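You operate a simulated robot arm through the tools that you are given. There is no shell and no other tool.

You run a simulated two-armed robot. Do the job below in one go: nothing can be reset, and whatever is moved stays where it is left.

TASK
Close up the wax drum and wipe the dust off its lid.
Fine: valve shut, lid down and clamped; use the black cloth from the control cabinet and put it back. What is to be rubbed or washed off counts as gone when no trace of it is left.
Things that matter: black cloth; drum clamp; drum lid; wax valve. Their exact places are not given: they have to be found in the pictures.

It is judged by the outcome, as a careful person would: the job done as asked, and still so three seconds after it is handed in. It fails if anything else is knocked over, pushed out of place, dropped, spilled or broken. Lids that push on must go on centred and level and be pressed home; caps that screw on are set level and turned clockwise until they are tight. Flat cloth is picked up by pressing the open fingertips on it (5 to 10 N) and closing them slowly along it; thin cloth reads only 2 to 8 mm in the jaws.

THE ROBOT
Two 7-joint arms with fingered hands on one trunk, on a base that moves. Base frame: it is fixed to the floor where the robot stands at the start and does not move with it; the origin is under the middle of the robot, x ahead of it, y to its left, z up. Lengths are in m, angles in degrees, forces in N, time in s.
The left shoulder is at the start at [0.099, 0.128, 1.086], the right one opposite. Each reaches about 1.156 m from its shoulder. Places, roughly: drum clamp [0.5, 0.2, 0.7]; drum lid [0.7, 0.1, 0.8]; wax valve [0.6, 0, 0.8]. Payload 5 kg a hand.
Tool frame (each hand has its own): the origin (TCP) lies between the finger pads and is the grasp point; the fingertips stand 0.037 m ahead of it; z points along the fingers, y is the line along which they close. The gripper opens to 0.124 m; its body begins 0.043 m behind the TCP. The gripper is a hand of 3 fingers: y runs from the thumb to the fingers, the wrist lies at [-0.021, -0.116, -0.203] in the tool frame, and closing takes about 1.5 s.
Orientation is that of the tool frame in the base frame, as [roll, pitch, yaw] about the fixed x, y, z axes, in that order (R = Rz(yaw) Ry(pitch) Rx(roll)). With the fingers straight down and the wrist toward the robot, the tool's x, y and z point along [0, 1, 0], [1, 0, 0] and [0, 0, -1] of the base frame.

THE INTERFACE
- The arms move only by the tool move_arm. It takes "left_series", "right_series" or both (then of equal length, played together; a hand with none holds still); each is one flat list of numbers, 7 for each row, row after row: the shift along the base's x, y, z in m, then the turn, a rotation vector about the base's x, y, z in degrees, then the gripper command, from -1 (shut) to 1 (fully open), values between in proportion. In form: [dx, dy, dz, ax, ay, az, grip, dx, dy, dz, ax, ay, az, grip, ...]. A call has 1 to 20 rows; each row is the pose to reach, as a shift and turn from the pose commanded when the call began. Rows are played at 5 a second. More than 0.05 m and 8.6 degrees between two rows, or a gripper value outside its range, and nothing of the call is played. Where a pose cannot be reached the arm comes as near as it can. A force on the tool above 90 N (or 10 N above the force at the start of the call, whichever is more), or a blocked arm, ends the call early, and 0.2 s more pass. Each finger travels about 0.045 m/s and halts on what it meets, pressing with about 24 N; the grip force reading is that of the motor and also rises with nothing between the fingers. The clock runs only during rows and for 0.2 s after the last one: add rows that repeat a pose to give the fingers time. The reply holds the time, the measured pose of the TCP, the force on the tool along the base axes, the opening and the grip force, in the units named above and with some noise, with the torque about the TCP (base axes, N m) and any sound that the robot's microphone picked up.
- Cameras (640 x 400 px; columns grow to the right, rows downward): "scene" is now at [0.2603, 0.0358, 1.2523]; the picture's right is [0.43, -0.90, 0.00], its down [-0.46, -0.22, -0.86] and it looks along [0.78, 0.37, -0.50] (base axes); focal length 214 px, centre (320, 200). "left" rides on the left gripper at [-0.072, -0.104, -0.154] in its tool frame; the picture's right is [-0.83, -0.26, 0.49], its down [0.51, -0.72, 0.47] and it looks along [0.23, 0.64, 0.73] (tool axes); focal length 243 px, centre (320, 200). "right" rides on the right gripper at [0.072, -0.104, -0.154] in its tool frame; the picture's right is [-0.83, 0.26, -0.49], its down [-0.51, -0.72, 0.47] and it looks along [-0.23, 0.64, 0.73] (tool axes); focal length 243 px, centre (320, 200).
- snapshot(camera): a new picture of that camera. The clock stands still meanwhile.
- lift_body(by): moves the trunk up (or, below 0, down) by that many m; the arms and the scene camera ride with it, the base frame stays. It gives what a move gives, with no picture.
- base_move(legs): drives the robot by 1 to 6 legs, each [ahead, left, turn to the left] in m, m and degrees, along the robot's own axes; the way and the turn of a leg run together, so that a leg with both is an arc; at most 1.5 m and 180 degrees a leg. The arms and the cameras ride along, it lands a little off, and it stops where it bumps. It gives what a move gives.
- set_grasp(shape, hand): the hand has 3 fingers and takes this shape, open, in about a second: jaw (thumb against the fingers, like two jaws); tri (thumb and two fingers); tip (a fingertip pinch); poke (one finger out to press); point (the index stretched); flat (the hand flat); cup (the hand cupped); fist (a fist). The gripper value then closes the fingers along that shape, each until it touches; the sizes above hold for jaw. It gives what a move gives, with no picture.
- aim_head(pan, tilt): turns the head with the scene camera to pan (to the left, within 80 degrees either way) and tilt (down, from -29 to 69), counted from straight ahead of the robot (the tilt from the chest, where the trunk bows). It gives what a move gives.
- point_at(camera, pixels): there is no depth. For up to 12 entries [column, row, z] of the newest picture of that camera ("zoom" is the newest enlarged one), the place [x, y] in the base frame at which the ray of that pixel passes the height z, good to about 0.002 m. The clock stands still meanwhile.
- enlarge(camera, box): a new picture of the part [left, top, right, bottom] of that camera's present view, enlarged. The clock stands still meanwhile.
- finish_job(): hands the job in; it is judged then, once.

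Open the grippers and draw the arms clear of the work before you hand the job in, unless the task says otherwise.

The tools are called after "Request:" as a command line: name --argument value ..., lists and objects as JSON in quotes. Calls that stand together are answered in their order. move_arm: Moves the arms, as the interface text tells. Its arguments: {"type":"object","properties":{"left_series":{"type":"array","items":{"type":"number"}},"right_series":{"type":"array","items":{"type":"number"}}},"required":[]} The other tools are called the same way: lift_body (by) moves the trunk up or down; set_grasp (shape, hand) gives the hand a shape; base_move (legs) drives the base; aim_head (pan, tilt) turns the head that bears the scene camera; snapshot (camera) takes a picture; point_at (camera, pixels) gives the place at which the rays of pixels pass given heights; enlarge (camera, box) takes an enlarged picture of a part of a camera's view; finish_job () hands the job in.

At the start:

```text
time_s: 0.0
left_tool_pos: [0.6422, 0.4929, 1.2899]
left_orientation: [179.9, -0.1, 90.1]
left_ft_force: [-0.6, -0.4, -0.6]
left_torque: [0.05, 0.01, 0.0]
left_width: 0.1236
left_gripper_force: 0.2
left_shape: jaw
right_tool_pos: [0.6011, -0.0257, 1.2657]
right_orientation: [179.9, 0.0, 90.0]
right_ft_force: [0.1, -0.5, -0.7]
right_torque: [0.01, 0.01, 0.0]
right_width: 0.1237
right_gripper_force: 0.0
right_shape: jaw
trunk travel left (down, up): [-0.275, 0.288]
robot x, y, heading: [0.0017, 0.0012, -0.0]
head pan, tilt (commanded): [25.5, 30.3]
```

scene: 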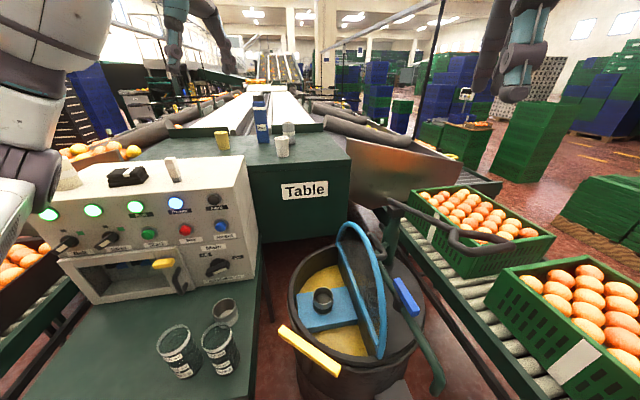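
right: 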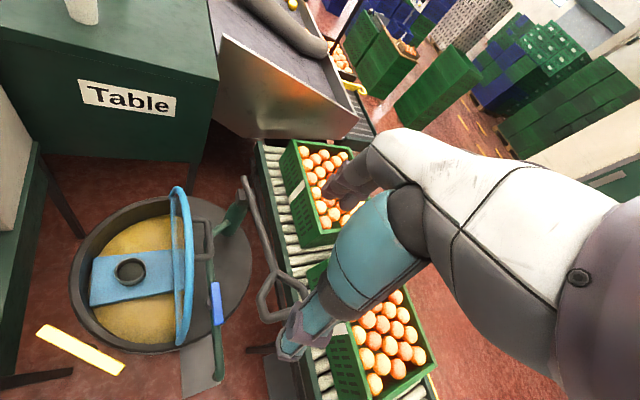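
left: 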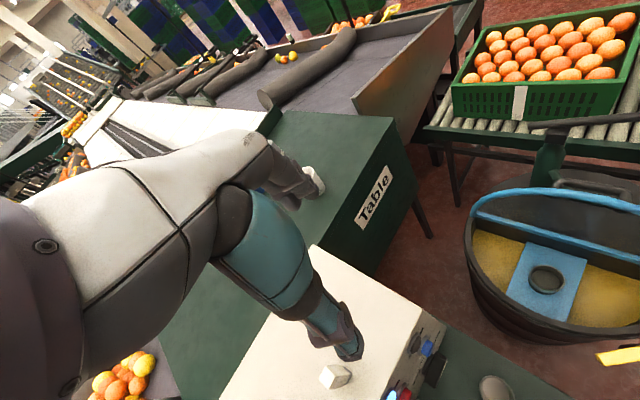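

The drum stands at about (350,310) in the scene view with its lid half up (blue rim at (365,290)), a yellow handle at (308,350) and a blue handle at (407,297). I enlarge these parts to see them better.

Request:
enlarge --camera "scene" --box '[260, 190, 480, 400]'

Request:
enlarge --camera "scene" --box '[20, 150, 280, 390]'

Request:
enlarge --camera "right" --box '[20, 150, 320, 400]'

```text
1.90 times, centred on (370, 295) of scene
```

zoom: 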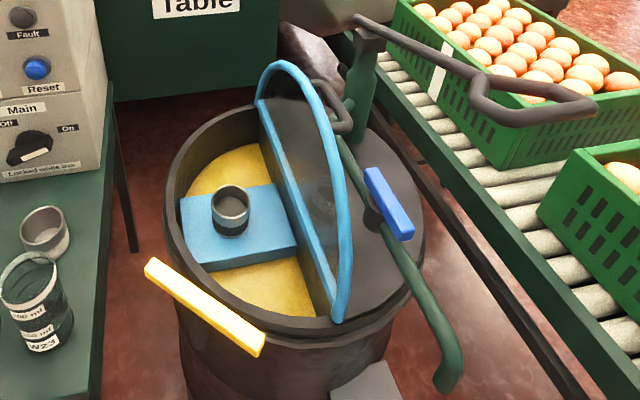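

```text
1.67 times, centred on (150, 270) of scene
```

zoom: 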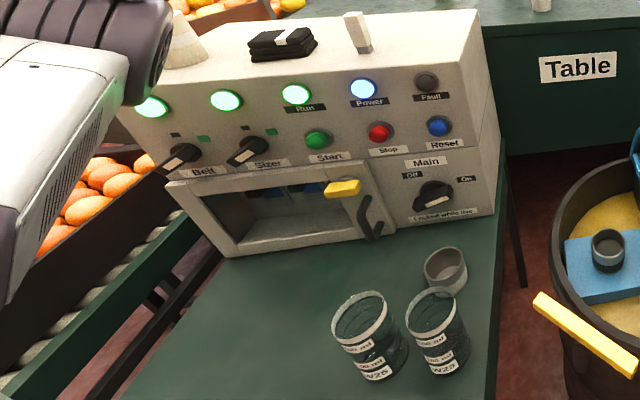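

```text
1.60 times, centred on (170, 275) of right
```

zoom: 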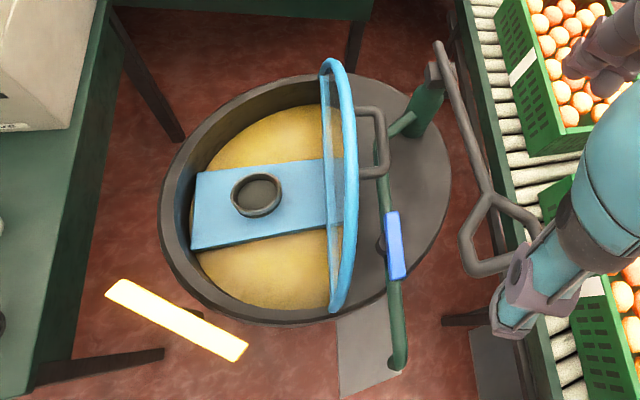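

The cloth looks like the black folded pad on the cabinet top (scene (127,176)). I take the ground places of the main features at plausible heights.

Request:
point_at --camera "scene" --pixels '[[308, 350, 0.7], [308, 350, 0.75], [407, 297, 0.8], [407, 297, 0.75], [350, 225, 0.9], [383, 355, 0.75], [340, 222, 0.75], [127, 176, 1.0], [127, 176, 1.1], [290, 310, 0.75], [425, 320, 0.75], [320, 300, 0.7]]'

Request:
point_at --camera "right" --pixels '[[80, 350, 0.7], [80, 350, 0.75], [217, 303, 0.8], [217, 303, 0.75], [180, 190, 0.9], [185, 345, 0.75], [170, 200, 0.75], [130, 270, 0.75], [130, 270, 0.7], [75, 275, 0.75], [245, 260, 0.75], [183, 240, 0.95]]'

```text
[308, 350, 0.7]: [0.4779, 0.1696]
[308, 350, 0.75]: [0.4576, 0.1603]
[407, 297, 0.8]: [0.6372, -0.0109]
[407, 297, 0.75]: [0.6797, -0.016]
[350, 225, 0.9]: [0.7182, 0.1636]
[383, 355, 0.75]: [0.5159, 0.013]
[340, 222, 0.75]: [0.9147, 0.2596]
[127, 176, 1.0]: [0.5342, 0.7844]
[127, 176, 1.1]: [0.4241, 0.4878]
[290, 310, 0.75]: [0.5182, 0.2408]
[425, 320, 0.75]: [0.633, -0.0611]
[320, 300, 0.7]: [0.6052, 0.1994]
```

```text
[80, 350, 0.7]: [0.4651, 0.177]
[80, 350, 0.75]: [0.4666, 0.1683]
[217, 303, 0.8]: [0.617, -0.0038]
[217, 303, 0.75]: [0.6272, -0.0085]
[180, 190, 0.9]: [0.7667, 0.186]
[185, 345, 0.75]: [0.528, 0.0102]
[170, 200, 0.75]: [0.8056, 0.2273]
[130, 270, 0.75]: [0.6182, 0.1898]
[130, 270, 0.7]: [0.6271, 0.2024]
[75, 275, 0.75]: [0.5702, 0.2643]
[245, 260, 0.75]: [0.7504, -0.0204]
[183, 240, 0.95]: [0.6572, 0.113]
```

The yellow lever lies near [0.468, 0.17, 0.72] and the blue valve lever near [0.615, -0.005, 0.825]. I turn the head towards the cabinet to see the cloth better.

Request:
aim_head --pan 60 --tilt 30

Request:
snapshot --camera "scene"

```text
time_s: 1.0
left_tool_pos: [0.6421, 0.4939, 1.2889]
left_orientation: [180.0, 0.0, 90.0]
left_ft_force: [-0.4, 0.0, 0.0]
left_torque: [0.01, 0.02, 0.01]
left_width: 0.1237
left_gripper_force: 0.0
left_shape: jaw
right_tool_pos: [0.6016, -0.0246, 1.2651]
right_orientation: [179.9, 0.0, 90.0]
right_ft_force: [0.3, 0.3, 0.1]
right_torque: [-0.03, 0.02, 0.02]
right_width: 0.1236
right_gripper_force: 0.0
right_shape: jaw
trunk travel left (down, up): [-0.275, 0.288]
robot x, y, heading: [0.0008, 0.0036, 0.1]
head pan, tilt (commanded): [60.0, 30.0]
```

```text
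taken
```

scene: 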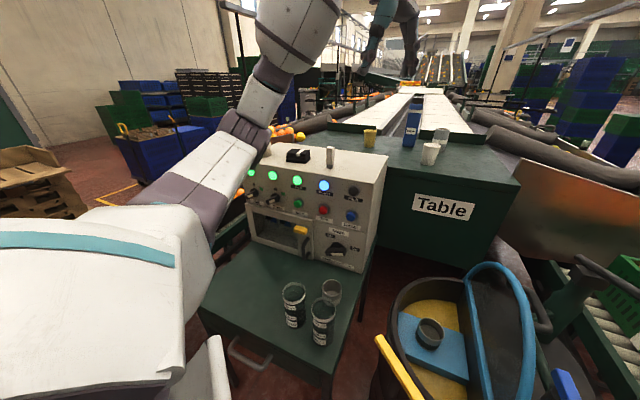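

The cabinet and its top pad at (298,156) are now visible. I enlarge that area, and the compartment.

Request:
enlarge --camera "scene" --box '[235, 135, 395, 275]'

Request:
enlarge --camera "scene" --box '[270, 140, 350, 190]'

Request:
point_at --camera "scene" --pixels '[[298, 156, 1.0], [298, 156, 1.05], [298, 156, 1.1], [246, 165, 1.0], [387, 157, 1.0], [283, 163, 1.0], [293, 323, 0.7], [296, 232, 0.8]]'

```text
2.86 times, centred on (315, 205) of scene
```

zoom: 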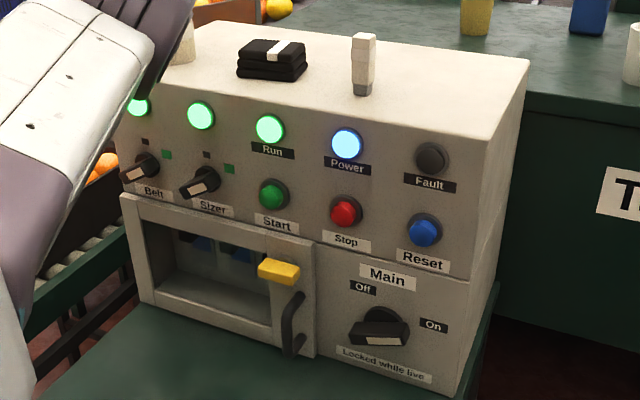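

```text
8.00 times, centred on (310, 165) of scene
```

zoom: 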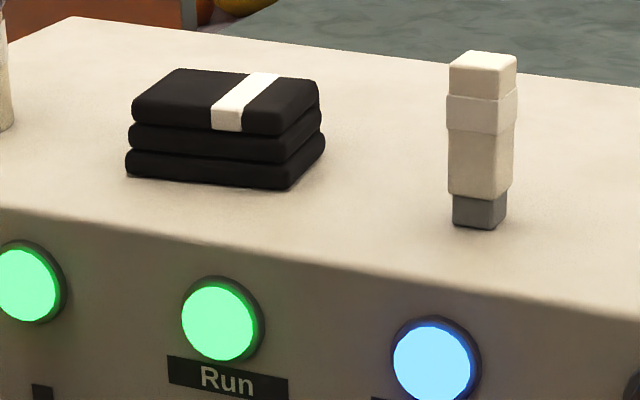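

```text
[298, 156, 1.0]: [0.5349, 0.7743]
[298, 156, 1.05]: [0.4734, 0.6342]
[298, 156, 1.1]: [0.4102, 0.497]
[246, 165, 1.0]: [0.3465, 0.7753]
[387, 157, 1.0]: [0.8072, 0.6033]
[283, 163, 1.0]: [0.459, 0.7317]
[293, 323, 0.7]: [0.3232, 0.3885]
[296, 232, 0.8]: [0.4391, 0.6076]
```

The black cloth is a folded stack with a white band, near the cabinet's front edge. To fix its height I move the left hand back so that its camera sees the cabinet top.

Request:
move_arm --left_series '[-0.04, 0, 0, 0, 0, 0, 1, -0.08, 0, 0, 0, 0, 0, 1, -0.12, 0, 0, 0, 0, 0, 1, -0.16, 0, 0, 0, 0, 0, 1, -0.2, 0, 0, 0, 0, 0, 1]'

Request:
snapshot --camera "left"

Request:
snapshot --camera "scene"

```text
time_s: 2.2
left_tool_pos: [0.4414, 0.495, 1.2907]
left_orientation: [179.9, 0.1, 90.0]
left_ft_force: [0.3, 0.0, -0.2]
left_torque: [0.02, -0.03, -0.03]
left_width: 0.124
left_gripper_force: 0.1
left_shape: jaw
right_tool_pos: [0.598, -0.0257, 1.2672]
right_orientation: [179.9, 0.0, 90.0]
right_ft_force: [-0.8, -0.6, 0.3]
right_torque: [0.02, -0.02, -0.01]
right_width: 0.1235
right_gripper_force: 0.1
right_shape: jaw
trunk travel left (down, up): [-0.275, 0.288]
robot x, y, heading: [-0.0015, 0.0012, 0.1]
head pan, tilt (commanded): [60.0, 30.0]
```

```text
taken
```

left: 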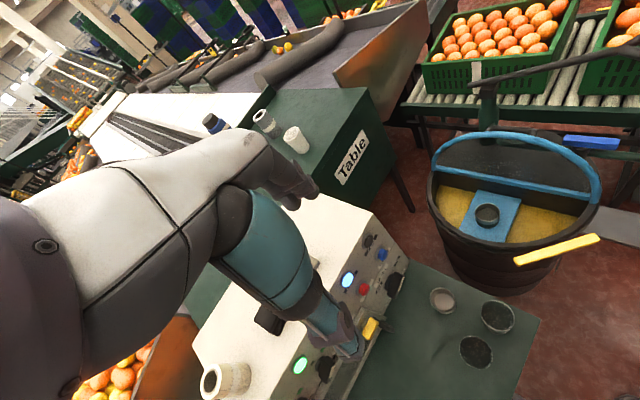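

```text
taken
```

scene: 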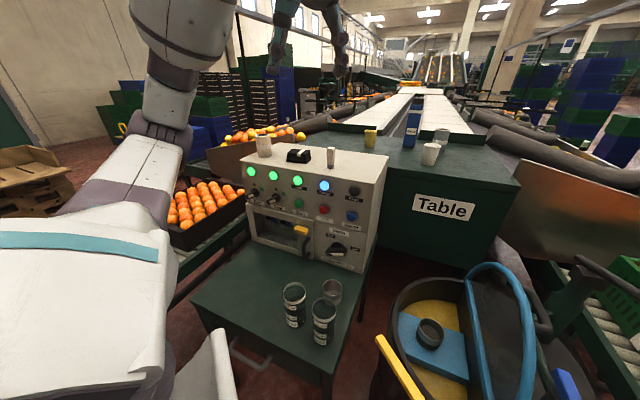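

The cloth shows at about (268,320) in the left view and (298,156) in the scene view; I triangulate it along with cabinet corners.

Request:
point_at --camera "left" --pixels '[[268, 320, 0.95], [268, 320, 1.0], [268, 320, 1.05], [372, 213, 0.95], [372, 213, 1.0], [372, 213, 1.05], [200, 320, 1.0], [490, 215, 0.7], [490, 215, 0.75], [545, 248, 0.72], [500, 315, 0.7]]'

Request:
point_at --camera "scene" --pixels '[[298, 156, 0.95], [298, 156, 1.0], [388, 155, 0.95], [388, 155, 1.0], [388, 155, 1.05], [430, 333, 0.7], [430, 333, 0.75], [381, 342, 0.72], [323, 322, 0.7], [332, 158, 1.0], [265, 146, 1.0]]'

Request:
enlarge --camera "left" --box '[180, 180, 420, 400]'

Request:
enlarge --camera "left" --box '[400, 110, 640, 290]'

```text
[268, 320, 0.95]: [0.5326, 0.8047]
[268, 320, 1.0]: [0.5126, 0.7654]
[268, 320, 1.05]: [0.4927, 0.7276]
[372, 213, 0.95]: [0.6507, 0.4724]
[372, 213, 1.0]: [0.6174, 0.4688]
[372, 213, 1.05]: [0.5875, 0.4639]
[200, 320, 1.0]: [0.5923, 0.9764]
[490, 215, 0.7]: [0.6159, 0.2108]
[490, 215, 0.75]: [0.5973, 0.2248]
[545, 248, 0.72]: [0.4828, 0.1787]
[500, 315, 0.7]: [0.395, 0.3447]
```

```text
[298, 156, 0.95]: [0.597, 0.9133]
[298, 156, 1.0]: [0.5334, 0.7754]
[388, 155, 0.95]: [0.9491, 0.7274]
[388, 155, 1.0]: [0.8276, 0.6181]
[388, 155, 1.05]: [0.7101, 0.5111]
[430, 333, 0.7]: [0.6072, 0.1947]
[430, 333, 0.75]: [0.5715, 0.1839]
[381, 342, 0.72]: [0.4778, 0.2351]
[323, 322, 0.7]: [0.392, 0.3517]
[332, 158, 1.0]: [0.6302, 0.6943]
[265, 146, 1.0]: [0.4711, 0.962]
```

```text
1.82 times, centred on (300, 290) of left
```

zoom: 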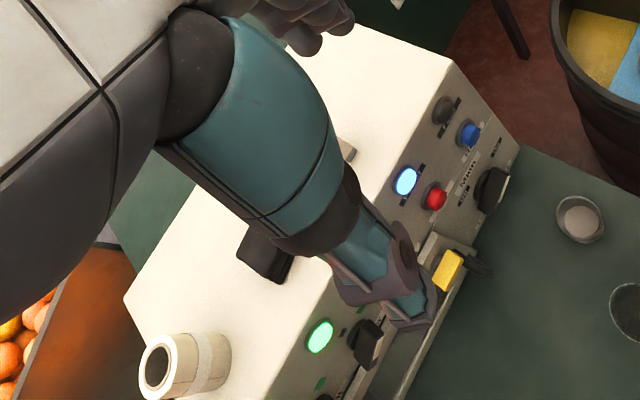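

```text
2.22 times, centred on (520, 200) of left
```

zoom: 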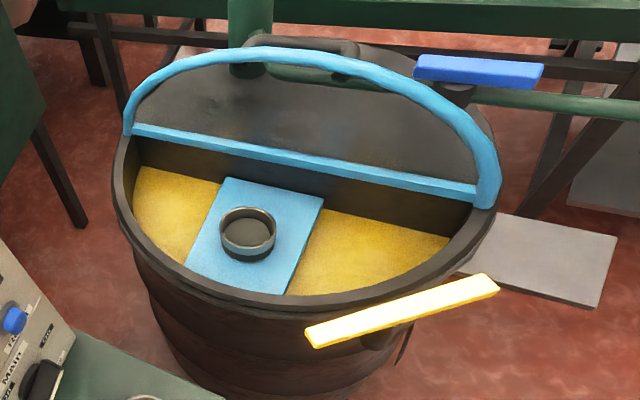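

The lid half is hinged along the drum's diameter and stands up; the yellow clamp is pivoted on the near rim. I aim the head at the drum for a sharper look.

Request:
aim_head --pan 15 --tilt 50

Request:
enlarge --camera "scene" --box '[160, 60, 480, 260]'

Request:
snapshot --camera "scene"

```text
time_s: 3.3
left_tool_pos: [0.4427, 0.4968, 1.2905]
left_orientation: [180.0, 0.1, 90.0]
left_ft_force: [0.6, -1.5, 0.3]
left_torque: [0.02, 0.02, 0.02]
left_width: 0.1239
left_gripper_force: 0.0
left_shape: jaw
right_tool_pos: [0.6013, -0.025, 1.2655]
right_orientation: [179.9, 0.0, 90.0]
right_ft_force: [-0.5, 0.2, -0.1]
right_torque: [-0.02, 0.01, 0.01]
right_width: 0.1234
right_gripper_force: 0.1
right_shape: jaw
trunk travel left (down, up): [-0.275, 0.288]
robot x, y, heading: [-0.0014, -0.0012, 0.0]
head pan, tilt (commanded): [15.0, 50.0]
```

```text
2.00 times, centred on (320, 160) of scene
```

zoom: 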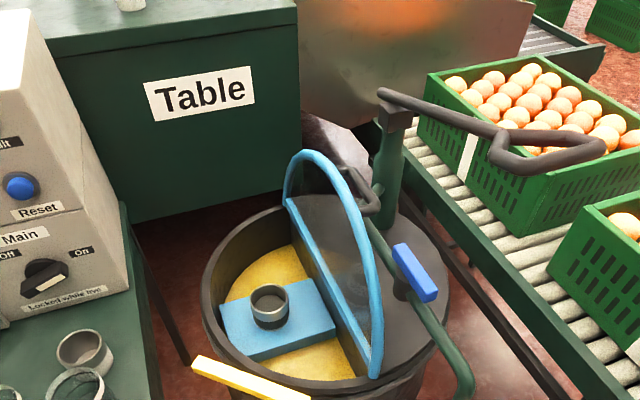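

```text
taken
```

scene: 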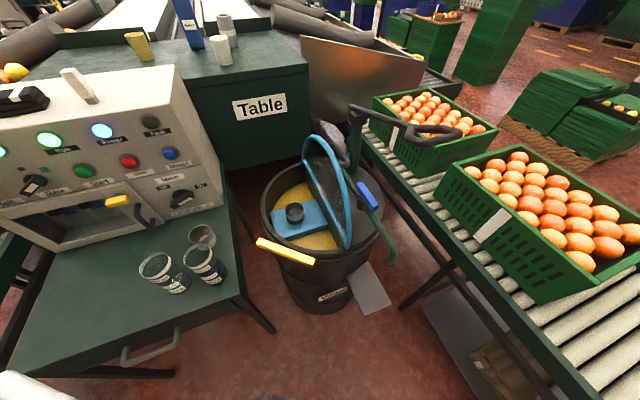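

I zoom on the drum to pick out exact points.

Request:
enlarge --camera "scene" --box '[240, 125, 416, 235]'

Request:
enlarge --camera "scene" --box '[230, 210, 422, 330]'

Request:
enlarge --camera "left" --box '[420, 110, 640, 248]'

```text
3.64 times, centred on (328, 180) of scene
```

zoom: 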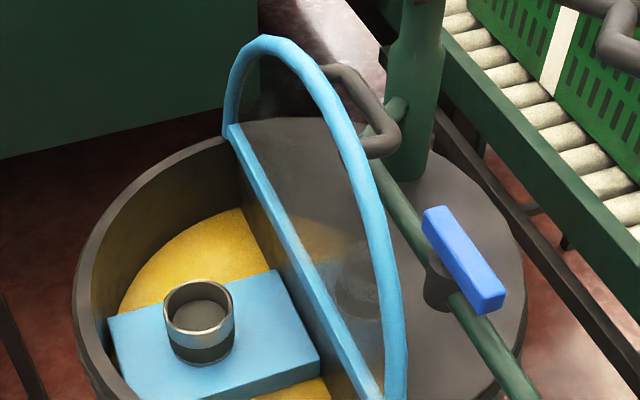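

```text
3.33 times, centred on (326, 270) of scene
```

zoom: 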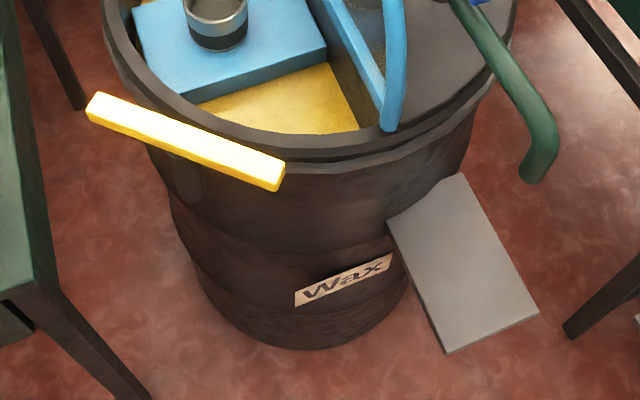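

```text
2.90 times, centred on (530, 179) of left
```

zoom: 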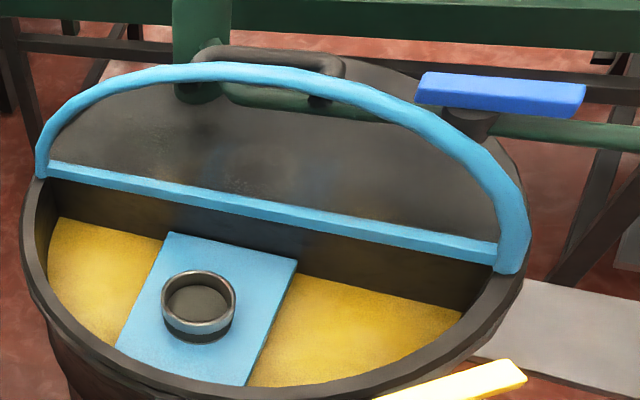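

I triangulate matching points (hinge ends, lever ends, clamp ends, cup) from both cameras.

Request:
point_at --camera "scene" --pixels '[[303.8, 160.8, 0.7], [303.8, 160.8, 0.8], [344.5, 233.6, 0.7], [344.5, 233.6, 0.8], [359.6, 184.1, 0.75], [359.6, 184.1, 0.85], [373.9, 205, 0.75], [373.9, 205, 0.85], [258.4, 241.5, 0.7], [258.4, 241.5, 0.8], [312.5, 264, 0.7], [312.5, 264, 0.8]]'

Request:
point_at --camera "left" --pixels '[[436.2, 168.7, 0.7], [436.2, 168.7, 0.8], [590.3, 198, 0.7], [590.3, 198, 0.8], [564.5, 140.4, 0.75], [564.5, 140.4, 0.85], [620.7, 142.8, 0.75], [620.7, 142.8, 0.85], [516.4, 260.8, 0.7], [516.4, 260.8, 0.8], [598.8, 238.3, 0.7], [598.8, 238.3, 0.8]]'

```text
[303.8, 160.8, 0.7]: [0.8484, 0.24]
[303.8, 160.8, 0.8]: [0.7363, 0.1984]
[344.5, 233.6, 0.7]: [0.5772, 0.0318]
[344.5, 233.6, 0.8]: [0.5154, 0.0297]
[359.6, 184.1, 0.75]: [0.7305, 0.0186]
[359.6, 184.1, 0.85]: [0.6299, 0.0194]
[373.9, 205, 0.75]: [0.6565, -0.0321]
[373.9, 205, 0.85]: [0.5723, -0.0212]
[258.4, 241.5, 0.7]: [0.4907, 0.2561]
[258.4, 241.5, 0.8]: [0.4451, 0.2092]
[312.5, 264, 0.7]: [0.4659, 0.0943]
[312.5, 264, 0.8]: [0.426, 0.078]
```

```text
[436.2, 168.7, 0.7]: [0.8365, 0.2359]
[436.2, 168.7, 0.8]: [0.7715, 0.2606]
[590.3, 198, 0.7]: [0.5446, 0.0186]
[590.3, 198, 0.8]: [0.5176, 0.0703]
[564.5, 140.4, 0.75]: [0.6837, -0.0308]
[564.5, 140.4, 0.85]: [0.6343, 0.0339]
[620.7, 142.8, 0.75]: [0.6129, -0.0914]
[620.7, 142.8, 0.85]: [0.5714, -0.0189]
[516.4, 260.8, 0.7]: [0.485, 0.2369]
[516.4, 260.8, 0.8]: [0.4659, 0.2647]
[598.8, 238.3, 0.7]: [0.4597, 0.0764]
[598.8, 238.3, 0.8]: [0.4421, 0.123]
```

Estimates: hinge line runs from about (0.835,0.237) to (0.55,0.03) at z 0.72, valve lever from (0.645,0.020) to (0.573,-0.021) at z 0.84, clamp bar from (0.480,0.244) to (0.455,0.090) at z 0.726. I bring the right hand back and down a little for a nearer look.

Request:
move_arm --right_series '[-0.03, 0, -0.03, 0, 0, 0, 1, -0.06, 0, -0.06, 0, 0, 0, 1, -0.09, 0, -0.09, 0, 0, 0, 1, -0.12, 0, -0.12, 0, 0, 0, 1, -0.15, 0, -0.15, 0, 0, 0, 1]'

Request:
snapshot --camera "right"

Request:
snapshot --camera "scene"

```text
time_s: 4.5
left_tool_pos: [0.4435, 0.4971, 1.2911]
left_orientation: [180.0, -0.1, 90.0]
left_ft_force: [0.1, -0.4, -1.1]
left_torque: [0.01, -0.02, -0.01]
left_width: 0.1238
left_gripper_force: 0.0
left_shape: jaw
right_tool_pos: [0.4512, -0.0256, 1.1139]
right_orientation: [-180.0, 0.0, 89.9]
right_ft_force: [0.2, -0.6, 0.7]
right_torque: [-0.04, -0.02, -0.01]
right_width: 0.1241
right_gripper_force: 0.1
right_shape: jaw
trunk travel left (down, up): [-0.275, 0.288]
robot x, y, heading: [0.0033, 0.001, 0.1]
head pan, tilt (commanded): [15.0, 50.0]
```

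```text
taken
```

right: 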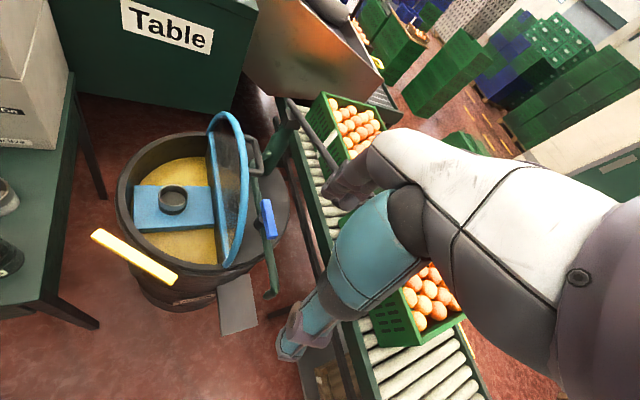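

```text
taken
```

scene: 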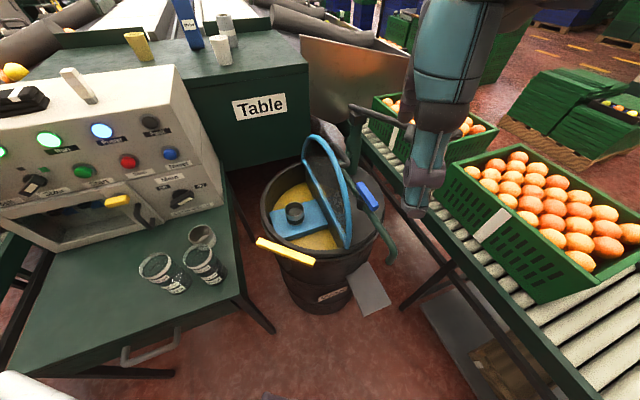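

The right camera now sees the drum at (190,200). I enlarge it around the valve and the clamp.

Request:
enlarge --camera "right" --box '[184, 100, 312, 180]'

Request:
enlarge --camera "right" --box '[184, 170, 312, 250]'

Request:
enlarge --camera "right" --box '[80, 210, 240, 310]'

Request:
enlarge --camera "right" --box '[100, 100, 292, 220]'

```text
5.00 times, centred on (248, 140) of right
```

zoom: 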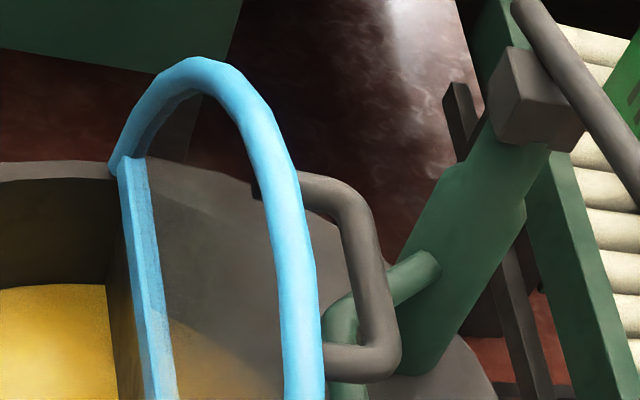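

```text
5.00 times, centred on (248, 210) of right
```

zoom: 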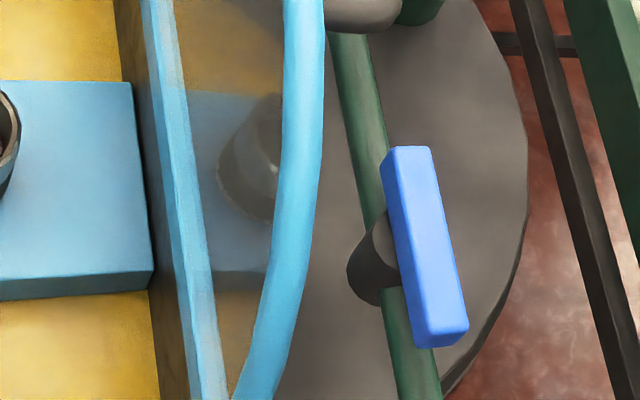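

```text
4.00 times, centred on (160, 260) of right
```

zoom: 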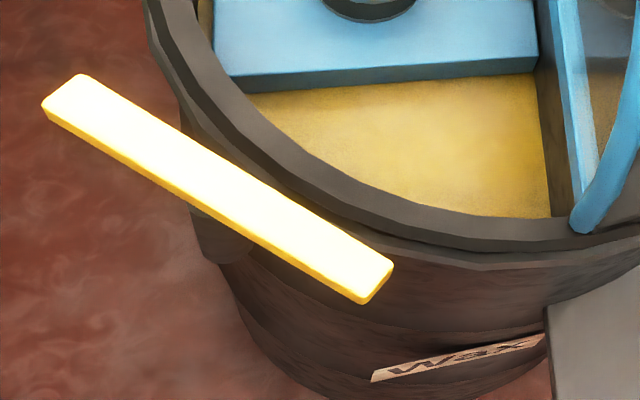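

```text
3.33 times, centred on (196, 160) of right
```

zoom: 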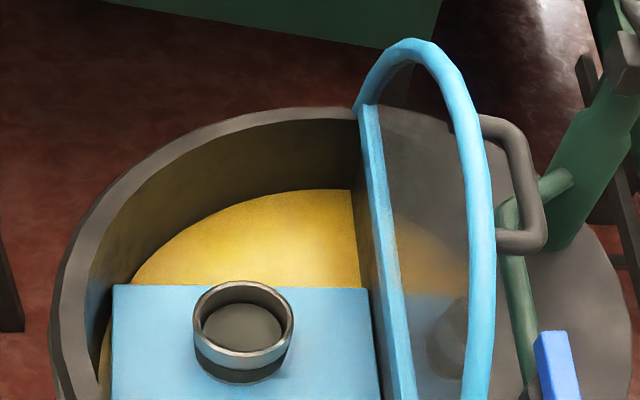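

I triangulate the valve body, the lid handle corners and the clamp ends from three cameras.

Request:
point_at --camera "scene" --pixels '[[360.1, 204.7, 0.78], [360.1, 204.7, 0.82], [345.9, 167.6, 0.85], [345.9, 167.6, 0.95], [333.5, 143.7, 0.85], [333.5, 143.7, 0.95]]'

Request:
point_at --camera "right" --pixels '[[258, 223, 0.78], [258, 223, 0.82], [261, 171, 0.85], [261, 171, 0.95], [253, 138, 0.85], [253, 138, 0.95], [264.6, 200.2, 0.83], [264.6, 200.2, 0.85], [273, 237.6, 0.83], [273, 237.6, 0.85], [96.5, 232, 0.73], [171.5, 281.2, 0.73]]'

Request:
point_at --camera "left" --pixels '[[581.7, 151.4, 0.78], [581.7, 151.4, 0.82], [536.9, 132.4, 0.85], [536.9, 132.4, 0.95], [490.3, 129, 0.85], [490.3, 129, 0.95]]'

```text
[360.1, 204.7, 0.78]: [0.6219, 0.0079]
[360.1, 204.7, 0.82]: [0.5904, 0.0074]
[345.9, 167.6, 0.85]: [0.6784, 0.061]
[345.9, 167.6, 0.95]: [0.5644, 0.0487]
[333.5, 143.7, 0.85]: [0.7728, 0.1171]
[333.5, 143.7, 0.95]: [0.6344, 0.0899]
```

```text
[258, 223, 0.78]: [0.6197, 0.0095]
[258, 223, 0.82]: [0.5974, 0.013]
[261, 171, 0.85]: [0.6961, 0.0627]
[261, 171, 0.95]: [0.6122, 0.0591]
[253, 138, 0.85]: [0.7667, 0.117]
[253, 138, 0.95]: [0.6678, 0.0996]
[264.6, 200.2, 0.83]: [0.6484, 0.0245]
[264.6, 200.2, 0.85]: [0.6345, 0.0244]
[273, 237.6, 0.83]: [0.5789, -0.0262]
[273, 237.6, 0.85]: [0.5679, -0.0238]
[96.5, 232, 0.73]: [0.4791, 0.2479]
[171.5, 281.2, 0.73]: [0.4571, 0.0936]
```

```text
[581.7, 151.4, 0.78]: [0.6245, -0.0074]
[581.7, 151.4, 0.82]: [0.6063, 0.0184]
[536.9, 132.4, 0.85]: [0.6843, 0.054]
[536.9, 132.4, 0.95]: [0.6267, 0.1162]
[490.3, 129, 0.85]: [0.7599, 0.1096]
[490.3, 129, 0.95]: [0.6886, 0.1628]
```

The handle bar seems to run from about (0.683,0.058,0.853) to (0.750,0.115,0.860). I refine the hinge ends, rim and arc apex with three cameras.

Request:
point_at --camera "right" --pixels '[[210.1, 132.4, 0.7], [210.1, 132.4, 0.75], [225.8, 267, 0.7], [225.8, 267, 0.75], [139.5, 232, 0.65], [139.5, 232, 0.7]]'

Request:
point_at --camera "scene" --pixels '[[303.8, 160.8, 0.7], [303.8, 160.8, 0.75], [347, 247.5, 0.7], [347, 247.5, 0.75], [295, 208.8, 0.65], [295, 208.8, 0.7]]'

Request:
point_at --camera "left" --pixels '[[436.2, 168.7, 0.7], [436.2, 168.7, 0.75], [594.8, 203.1, 0.7], [594.8, 203.1, 0.75], [488.3, 211.8, 0.65], [488.3, 211.8, 0.7]]'

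Request:
enlarge --camera "scene" --box '[264, 180, 392, 260]'

```text
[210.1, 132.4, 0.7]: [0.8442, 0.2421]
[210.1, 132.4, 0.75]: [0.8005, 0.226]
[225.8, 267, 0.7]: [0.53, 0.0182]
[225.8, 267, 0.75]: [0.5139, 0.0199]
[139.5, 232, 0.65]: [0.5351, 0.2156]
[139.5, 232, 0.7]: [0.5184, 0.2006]
```

```text
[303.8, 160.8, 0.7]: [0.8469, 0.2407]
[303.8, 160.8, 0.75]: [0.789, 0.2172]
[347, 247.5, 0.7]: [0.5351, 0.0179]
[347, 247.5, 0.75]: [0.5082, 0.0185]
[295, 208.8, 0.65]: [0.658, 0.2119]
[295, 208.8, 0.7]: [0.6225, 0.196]
```

```text
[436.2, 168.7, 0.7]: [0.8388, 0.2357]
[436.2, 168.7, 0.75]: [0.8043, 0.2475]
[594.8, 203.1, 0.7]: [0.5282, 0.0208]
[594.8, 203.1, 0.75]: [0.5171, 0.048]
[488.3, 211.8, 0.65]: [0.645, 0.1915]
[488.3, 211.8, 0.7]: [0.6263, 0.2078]
```

```text
5.00 times, centred on (328, 220) of scene
```

zoom: 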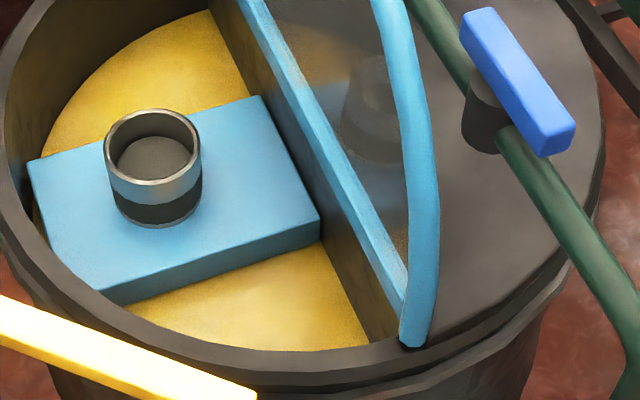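

Hinge ends resolve to about (0.531,0.019) and (0.841,0.239) at z 0.70, so the drum centre is near (0.686,0.129) with radius 0.19; cup top at z 0.685 is below the rim. I now locate the pump post and its arm so the right hand can stay clear.

Request:
point_at --camera "scene" --pixels '[[354, 115, 0.9], [354, 115, 1.0], [351.4, 176, 0.7], [351.4, 176, 0.75], [405, 126, 0.9], [405, 126, 1.0], [458, 130, 0.9], [458, 130, 1.0], [392, 258, 0.7], [392, 258, 0.75]]'

Request:
point_at --camera "right" --pixels '[[292, 119, 0.9], [292, 119, 1.0], [264, 215, 0.75], [264, 215, 0.8], [270, 292, 0.7], [270, 292, 0.75]]'

Request:
enlarge --camera "scene" --box '[300, 80, 492, 200]'

```text
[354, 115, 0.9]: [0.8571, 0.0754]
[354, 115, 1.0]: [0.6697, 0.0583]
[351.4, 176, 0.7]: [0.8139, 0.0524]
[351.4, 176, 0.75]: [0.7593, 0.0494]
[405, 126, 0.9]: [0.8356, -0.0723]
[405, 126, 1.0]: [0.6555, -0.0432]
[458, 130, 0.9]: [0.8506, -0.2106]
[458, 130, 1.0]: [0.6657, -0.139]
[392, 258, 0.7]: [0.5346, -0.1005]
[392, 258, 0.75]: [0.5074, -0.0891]
```

```text
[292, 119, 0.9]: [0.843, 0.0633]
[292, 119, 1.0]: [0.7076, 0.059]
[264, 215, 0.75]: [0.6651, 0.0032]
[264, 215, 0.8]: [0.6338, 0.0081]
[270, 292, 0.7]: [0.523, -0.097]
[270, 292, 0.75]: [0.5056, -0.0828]
```

```text
3.33 times, centred on (396, 140) of scene
```

zoom: 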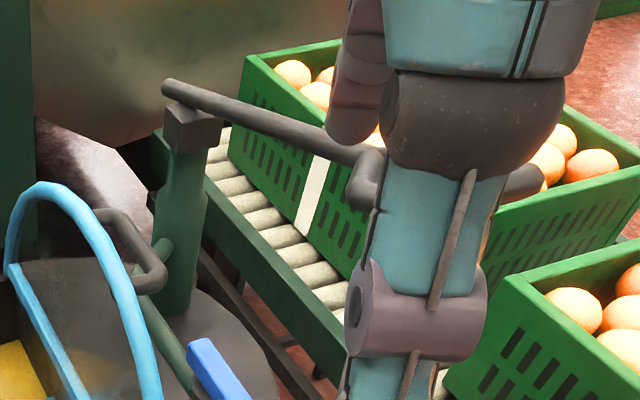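

The pump post stands at about (0.84,0.065) up to z 0.92 with its arm running to (0.78,-0.06). I bring the closed right hand high above the right side of the lid, between lid and post, and look.

Request:
move_arm --right_series '[0.04, 0.01, 0, 0, 0, 0, 0.6, 0.08, 0.02, 0, 0, 0, 0, 0.2, 0.12, 0.03, 0, 0, 0, 0, -0.2, 0.16, 0.04, 0, 0, 0, 0, -0.6, 0.2, 0.05, 0, 0, 0, 0, -1, 0.24, 0.06, 0, 0, 0, 0, -1, 0.28, 0.07, 0, 0, 0, 0, -1, 0.294, 0.076, 0, 0, 0, 0, -1, 0.294, 0.076, 0, 0, 0, 0, -1]'

Request:
snapshot --camera "right"

Request:
snapshot --camera "scene"

Request:
snapshot --camera "left"

```text
time_s: 6.5
left_tool_pos: [0.4437, 0.4952, 1.2908]
left_orientation: [-180.0, 0.1, 90.0]
left_ft_force: [0.1, 0.0, 0.1]
left_torque: [-0.01, -0.02, 0.04]
left_width: 0.1238
left_gripper_force: 0.1
left_shape: jaw
right_tool_pos: [0.744, 0.0534, 1.1144]
right_orientation: [-180.0, 0.0, 90.0]
right_ft_force: [0.6, -1.5, 0.5]
right_torque: [-0.01, 0.04, 0.03]
right_width: 0.0002
right_gripper_force: 24.5
right_shape: jaw
trunk travel left (down, up): [-0.275, 0.288]
robot x, y, heading: [-0.0026, -0.0025, 0.1]
head pan, tilt (commanded): [15.0, 50.0]
```

```text
taken
```

right: 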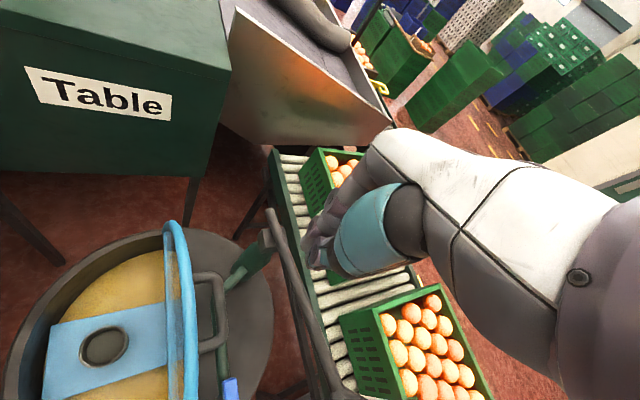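

```text
taken
```

scene: 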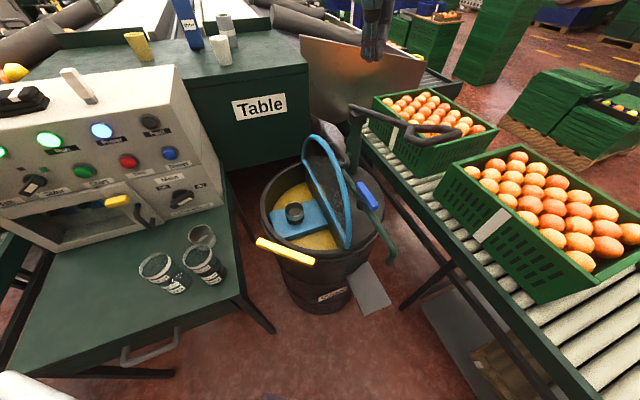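

```text
taken
```

left: 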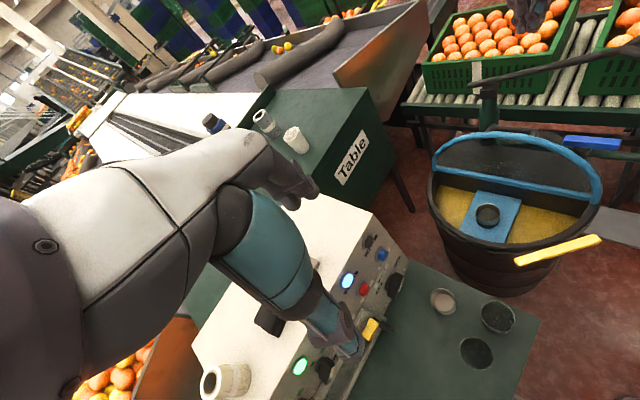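

The right camera looks almost straight down on the lid, handle at (215,310). I enlarge it to fix the handle and arc position.

Request:
enlarge --camera "right" --box '[120, 210, 312, 330]'

Request:
enlarge --camera "right" --box '[120, 280, 312, 400]'

```text
3.33 times, centred on (216, 270) of right
```

zoom: 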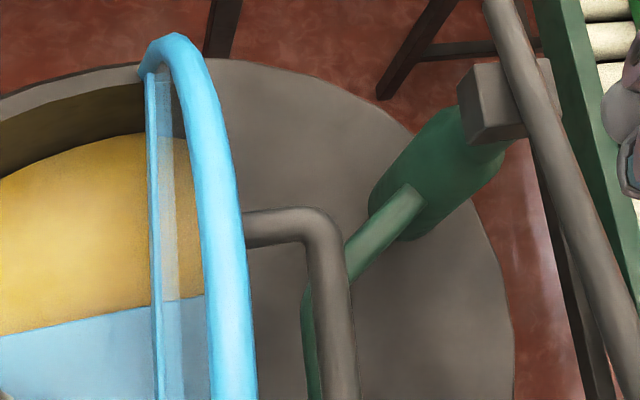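

```text
3.33 times, centred on (216, 340) of right
```

zoom: 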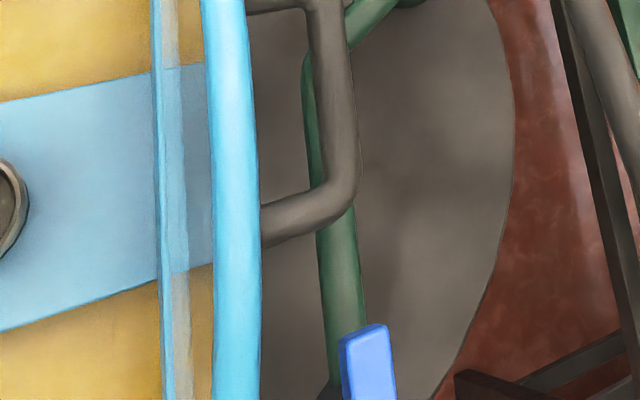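

I get the handle corners from this new view at several heights.

Request:
point_at --camera "right" --pixels '[[217.5, 276, 0.83], [217.5, 276, 0.85], [217.5, 276, 0.87], [223.5, 337, 0.83], [223.5, 337, 0.85], [223.5, 337, 0.87], [190, 310, 0.85], [190, 310, 0.87], [190, 310, 0.89]]'

Request:
point_at --camera "scene" --pixels '[[345.9, 167.6, 0.83], [345.9, 167.6, 0.85], [345.9, 167.6, 0.87], [333.5, 143.7, 0.83], [333.5, 143.7, 0.85], [333.5, 143.7, 0.87]]'

```text
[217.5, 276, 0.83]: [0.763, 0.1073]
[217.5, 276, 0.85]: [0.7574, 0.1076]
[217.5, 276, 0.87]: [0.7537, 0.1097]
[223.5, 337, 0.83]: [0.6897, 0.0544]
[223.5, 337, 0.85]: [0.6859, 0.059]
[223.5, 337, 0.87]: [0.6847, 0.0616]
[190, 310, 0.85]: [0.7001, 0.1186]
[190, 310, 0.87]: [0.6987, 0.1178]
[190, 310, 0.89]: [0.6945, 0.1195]
```

```text
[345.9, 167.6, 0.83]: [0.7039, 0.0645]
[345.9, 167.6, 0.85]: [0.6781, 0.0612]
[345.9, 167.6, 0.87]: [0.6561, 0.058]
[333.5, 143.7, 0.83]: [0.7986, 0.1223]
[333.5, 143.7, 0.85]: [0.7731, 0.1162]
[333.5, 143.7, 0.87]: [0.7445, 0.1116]
```

The lid leans only about 3° past upright (arc apex at n ≈ -0.01 from the hinge plane). Before pushing it I place the closed left hand on its left side as a stop, so it can be let down gently.

Request:
move_arm --left_series '[0.015, -0.022, -0.035, 0, 0, 0, 0.6, 0.03, -0.044, -0.07, 0, 0, 0, 0.2, 0.045, -0.066, -0.1, 0, 0, 0, -0.2, 0.06, -0.088, -0.13, 0, 0, 0, -0.6, 0.075, -0.11, -0.16, 0, 0, 0, -1, 0.09, -0.132, -0.19, 0, 0, 0, -1, 0.105, -0.154, -0.22, 0, 0, 0, -1, 0.12, -0.176, -0.25, 0, 0, 0, -1, 0.135, -0.198, -0.28, 0, 0, 0, -1, 0.15, -0.22, -0.31, 0, 0, 0, -1, 0.158, -0.246, -0.34, 0, 0, 0, -1]'

Request:
snapshot --camera "scene"

Request:
snapshot --camera "left"

```text
time_s: 8.9
left_tool_pos: [0.5977, 0.2459, 0.9487]
left_orientation: [-179.9, 0.1, 90.0]
left_ft_force: [0.3, 0.3, 0.2]
left_torque: [0.03, 0.0, -0.03]
left_width: 0.0
left_gripper_force: 24.2
left_shape: jaw
right_tool_pos: [0.7443, 0.0525, 1.1149]
right_orientation: [-180.0, 0.0, 90.0]
right_ft_force: [0.6, 0.9, 0.0]
right_torque: [0.01, 0.05, 0.02]
right_width: 0.0
right_gripper_force: 23.8
right_shape: jaw
trunk travel left (down, up): [-0.275, 0.288]
robot x, y, heading: [0.0001, -0.0009, 0.4]
head pan, tilt (commanded): [15.0, 50.0]
```

```text
taken
```

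scene: 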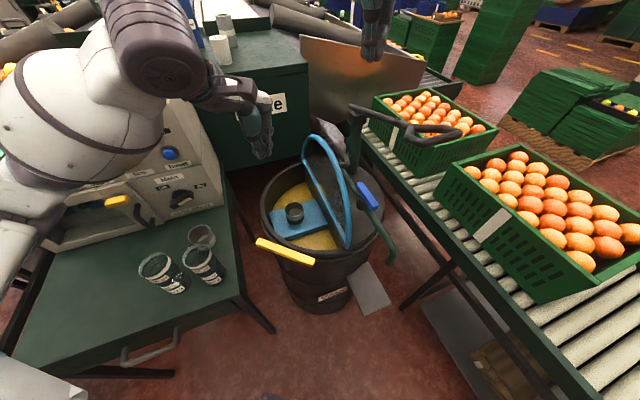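

```text
taken
```

left: 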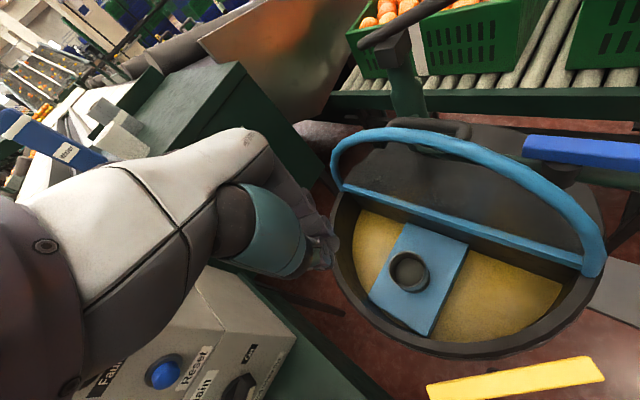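

Both hands are in place above the drum. I lower the left hand to the lid's left side (n ≈ 0.115) and the right hand down to the handle's height on the right.

Request:
move_arm --left_series '[0.005, -0.005, -0.015, 0, 0, 0, -1, 0.01, -0.011, -0.035, 0, 0, 0, -1, 0.016, -0.017, -0.055, 0, 0, 0, -1, 0.021, -0.023, -0.074, 0, 0, 0, -1, 0.021, -0.023, -0.074, 0, 0, 0, -1, 0.021, -0.023, -0.074, 0, 0, 0, -1, 0.021, -0.023, -0.074, 0, 0, 0, -1]' --right_series '[0, 0, -0.035, 0, 0, 0, -1, 0, 0, -0.07, 0, 0, 0, -1, 0, 0, -0.105, 0, 0, 0, -1, 0, 0, -0.14, 0, 0, 0, -1, 0, 0, -0.175, 0, 0, 0, -1, 0, 0, -0.21, 0, 0, 0, -1, 0, 0, -0.235, 0, 0, 0, -1]'

Request:
snapshot --camera "scene"

Request:
snapshot --camera "right"

Request:
snapshot --camera "left"

```text
time_s: 10.5
left_tool_pos: [0.6168, 0.2294, 0.8777]
left_orientation: [179.8, 0.3, 90.1]
left_ft_force: [-0.3, 0.2, -0.1]
left_torque: [0.03, 0.01, 0.0]
left_width: 0.0
left_gripper_force: 23.7
left_shape: jaw
right_tool_pos: [0.7358, 0.0619, 0.8811]
right_orientation: [-180.0, 0.2, 90.7]
right_ft_force: [-43.6, 44.6, 11.4]
right_torque: [-2.06, -2.2, 0.88]
right_width: 0.0
right_gripper_force: 24.2
right_shape: jaw
trunk travel left (down, up): [-0.275, 0.288]
robot x, y, heading: [-0.0011, 0.0013, 0.4]
head pan, tilt (commanded): [15.0, 50.0]
```

```text
taken
```

scene: 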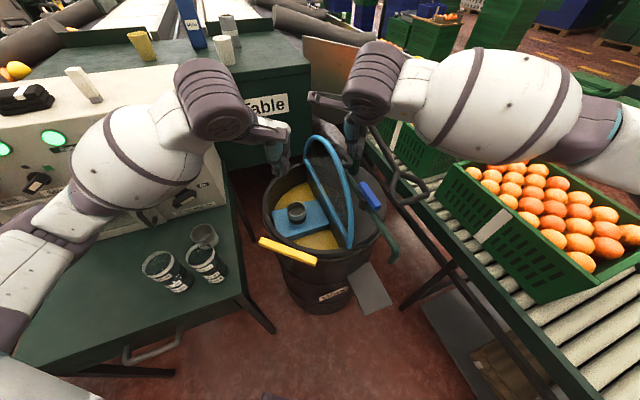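

```text
taken
```

right: 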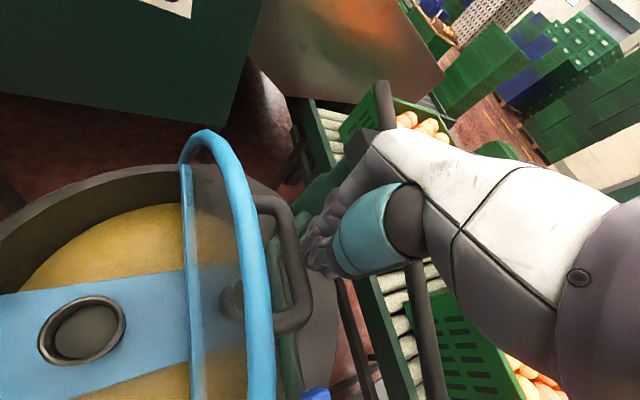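

```text
taken
```

left: 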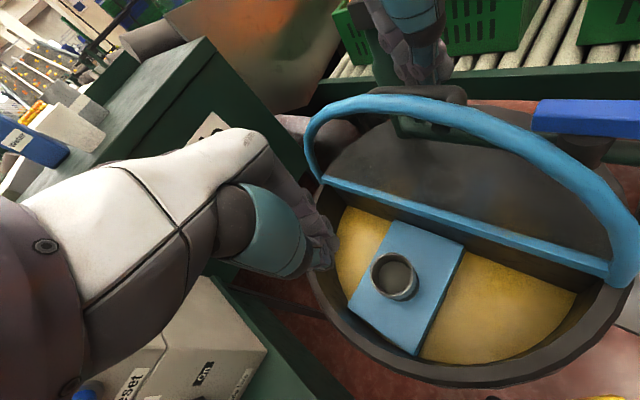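

The right hand reads about 60 N from the pump side: it has met the pump arm, which now appears lower in the scene (loop at (405,190)). I lift the right hand straight back up at once and look.

Request:
move_arm --right_series '[0, 0, 0.03, 0, 0, 0, -1, 0, 0, 0.06, 0, 0, 0, -1, 0, 0, 0.1, 0, 0, 0, -1, 0, 0, 0.14, 0, 0, 0, -1, 0, 0, 0.18, 0, 0, 0, -1, 0, 0, 0.235, 0, 0, 0, -1]'

Request:
snapshot --camera "scene"

Request:
snapshot --camera "right"

```text
refused: row 6 steps farther than a row can; nothing moved
```

```text
taken
```

scene: 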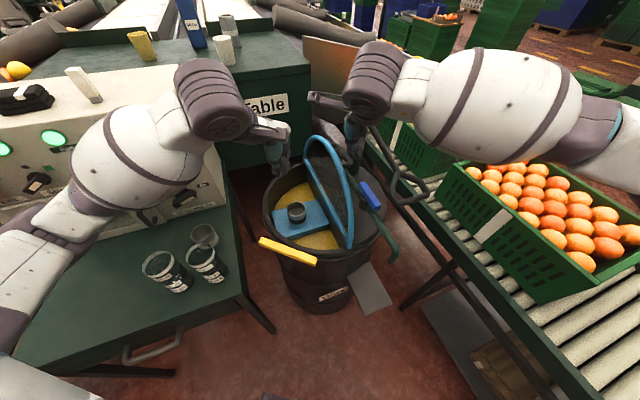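

```text
taken
```

right: 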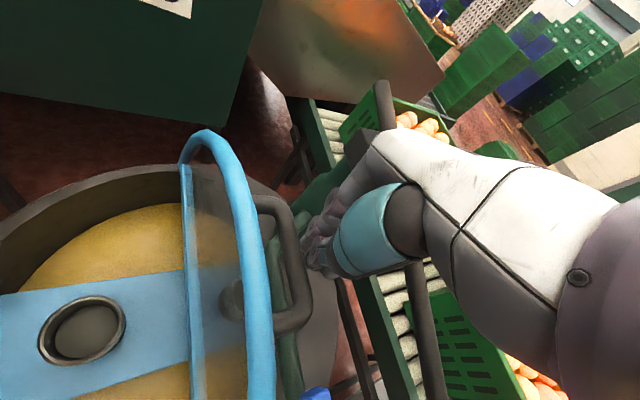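

The last step was too long; I redo the lift with shorter steps, checking the force on the way.

Request:
move_arm --right_series '[0, 0, 0.03, 0, 0, 0, -1, 0, 0, 0.06, 0, 0, 0, -1, 0, 0, 0.1, 0, 0, 0, -1]'

Request:
snapshot --camera "scene"

Request:
snapshot --camera "right"

```text
time_s: 11.3
left_tool_pos: [0.6221, 0.2182, 0.8766]
left_orientation: [179.9, -0.1, 89.6]
left_ft_force: [-0.2, 0.3, -0.1]
left_torque: [0.0, 0.0, 0.02]
left_width: 0.0002
left_gripper_force: 24.6
left_shape: jaw
right_tool_pos: [0.7467, 0.0418, 0.9831]
right_orientation: [179.7, 0.0, 89.2]
right_ft_force: [0.7, -0.8, 1.8]
right_torque: [0.03, -0.03, -0.02]
right_width: 0.0001
right_gripper_force: 23.5
right_shape: jaw
trunk travel left (down, up): [-0.275, 0.288]
robot x, y, heading: [0.0019, -0.0003, -0.3]
head pan, tilt (commanded): [15.0, 50.0]
```

```text
taken
```

scene: 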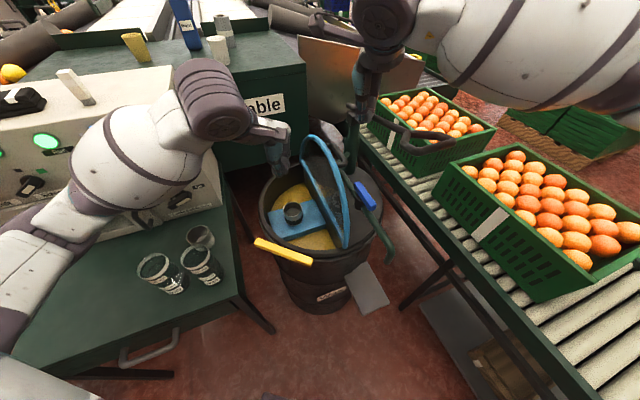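

```text
taken
```

right: 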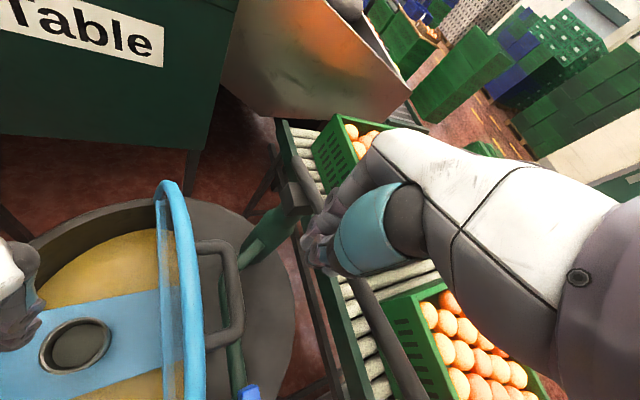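

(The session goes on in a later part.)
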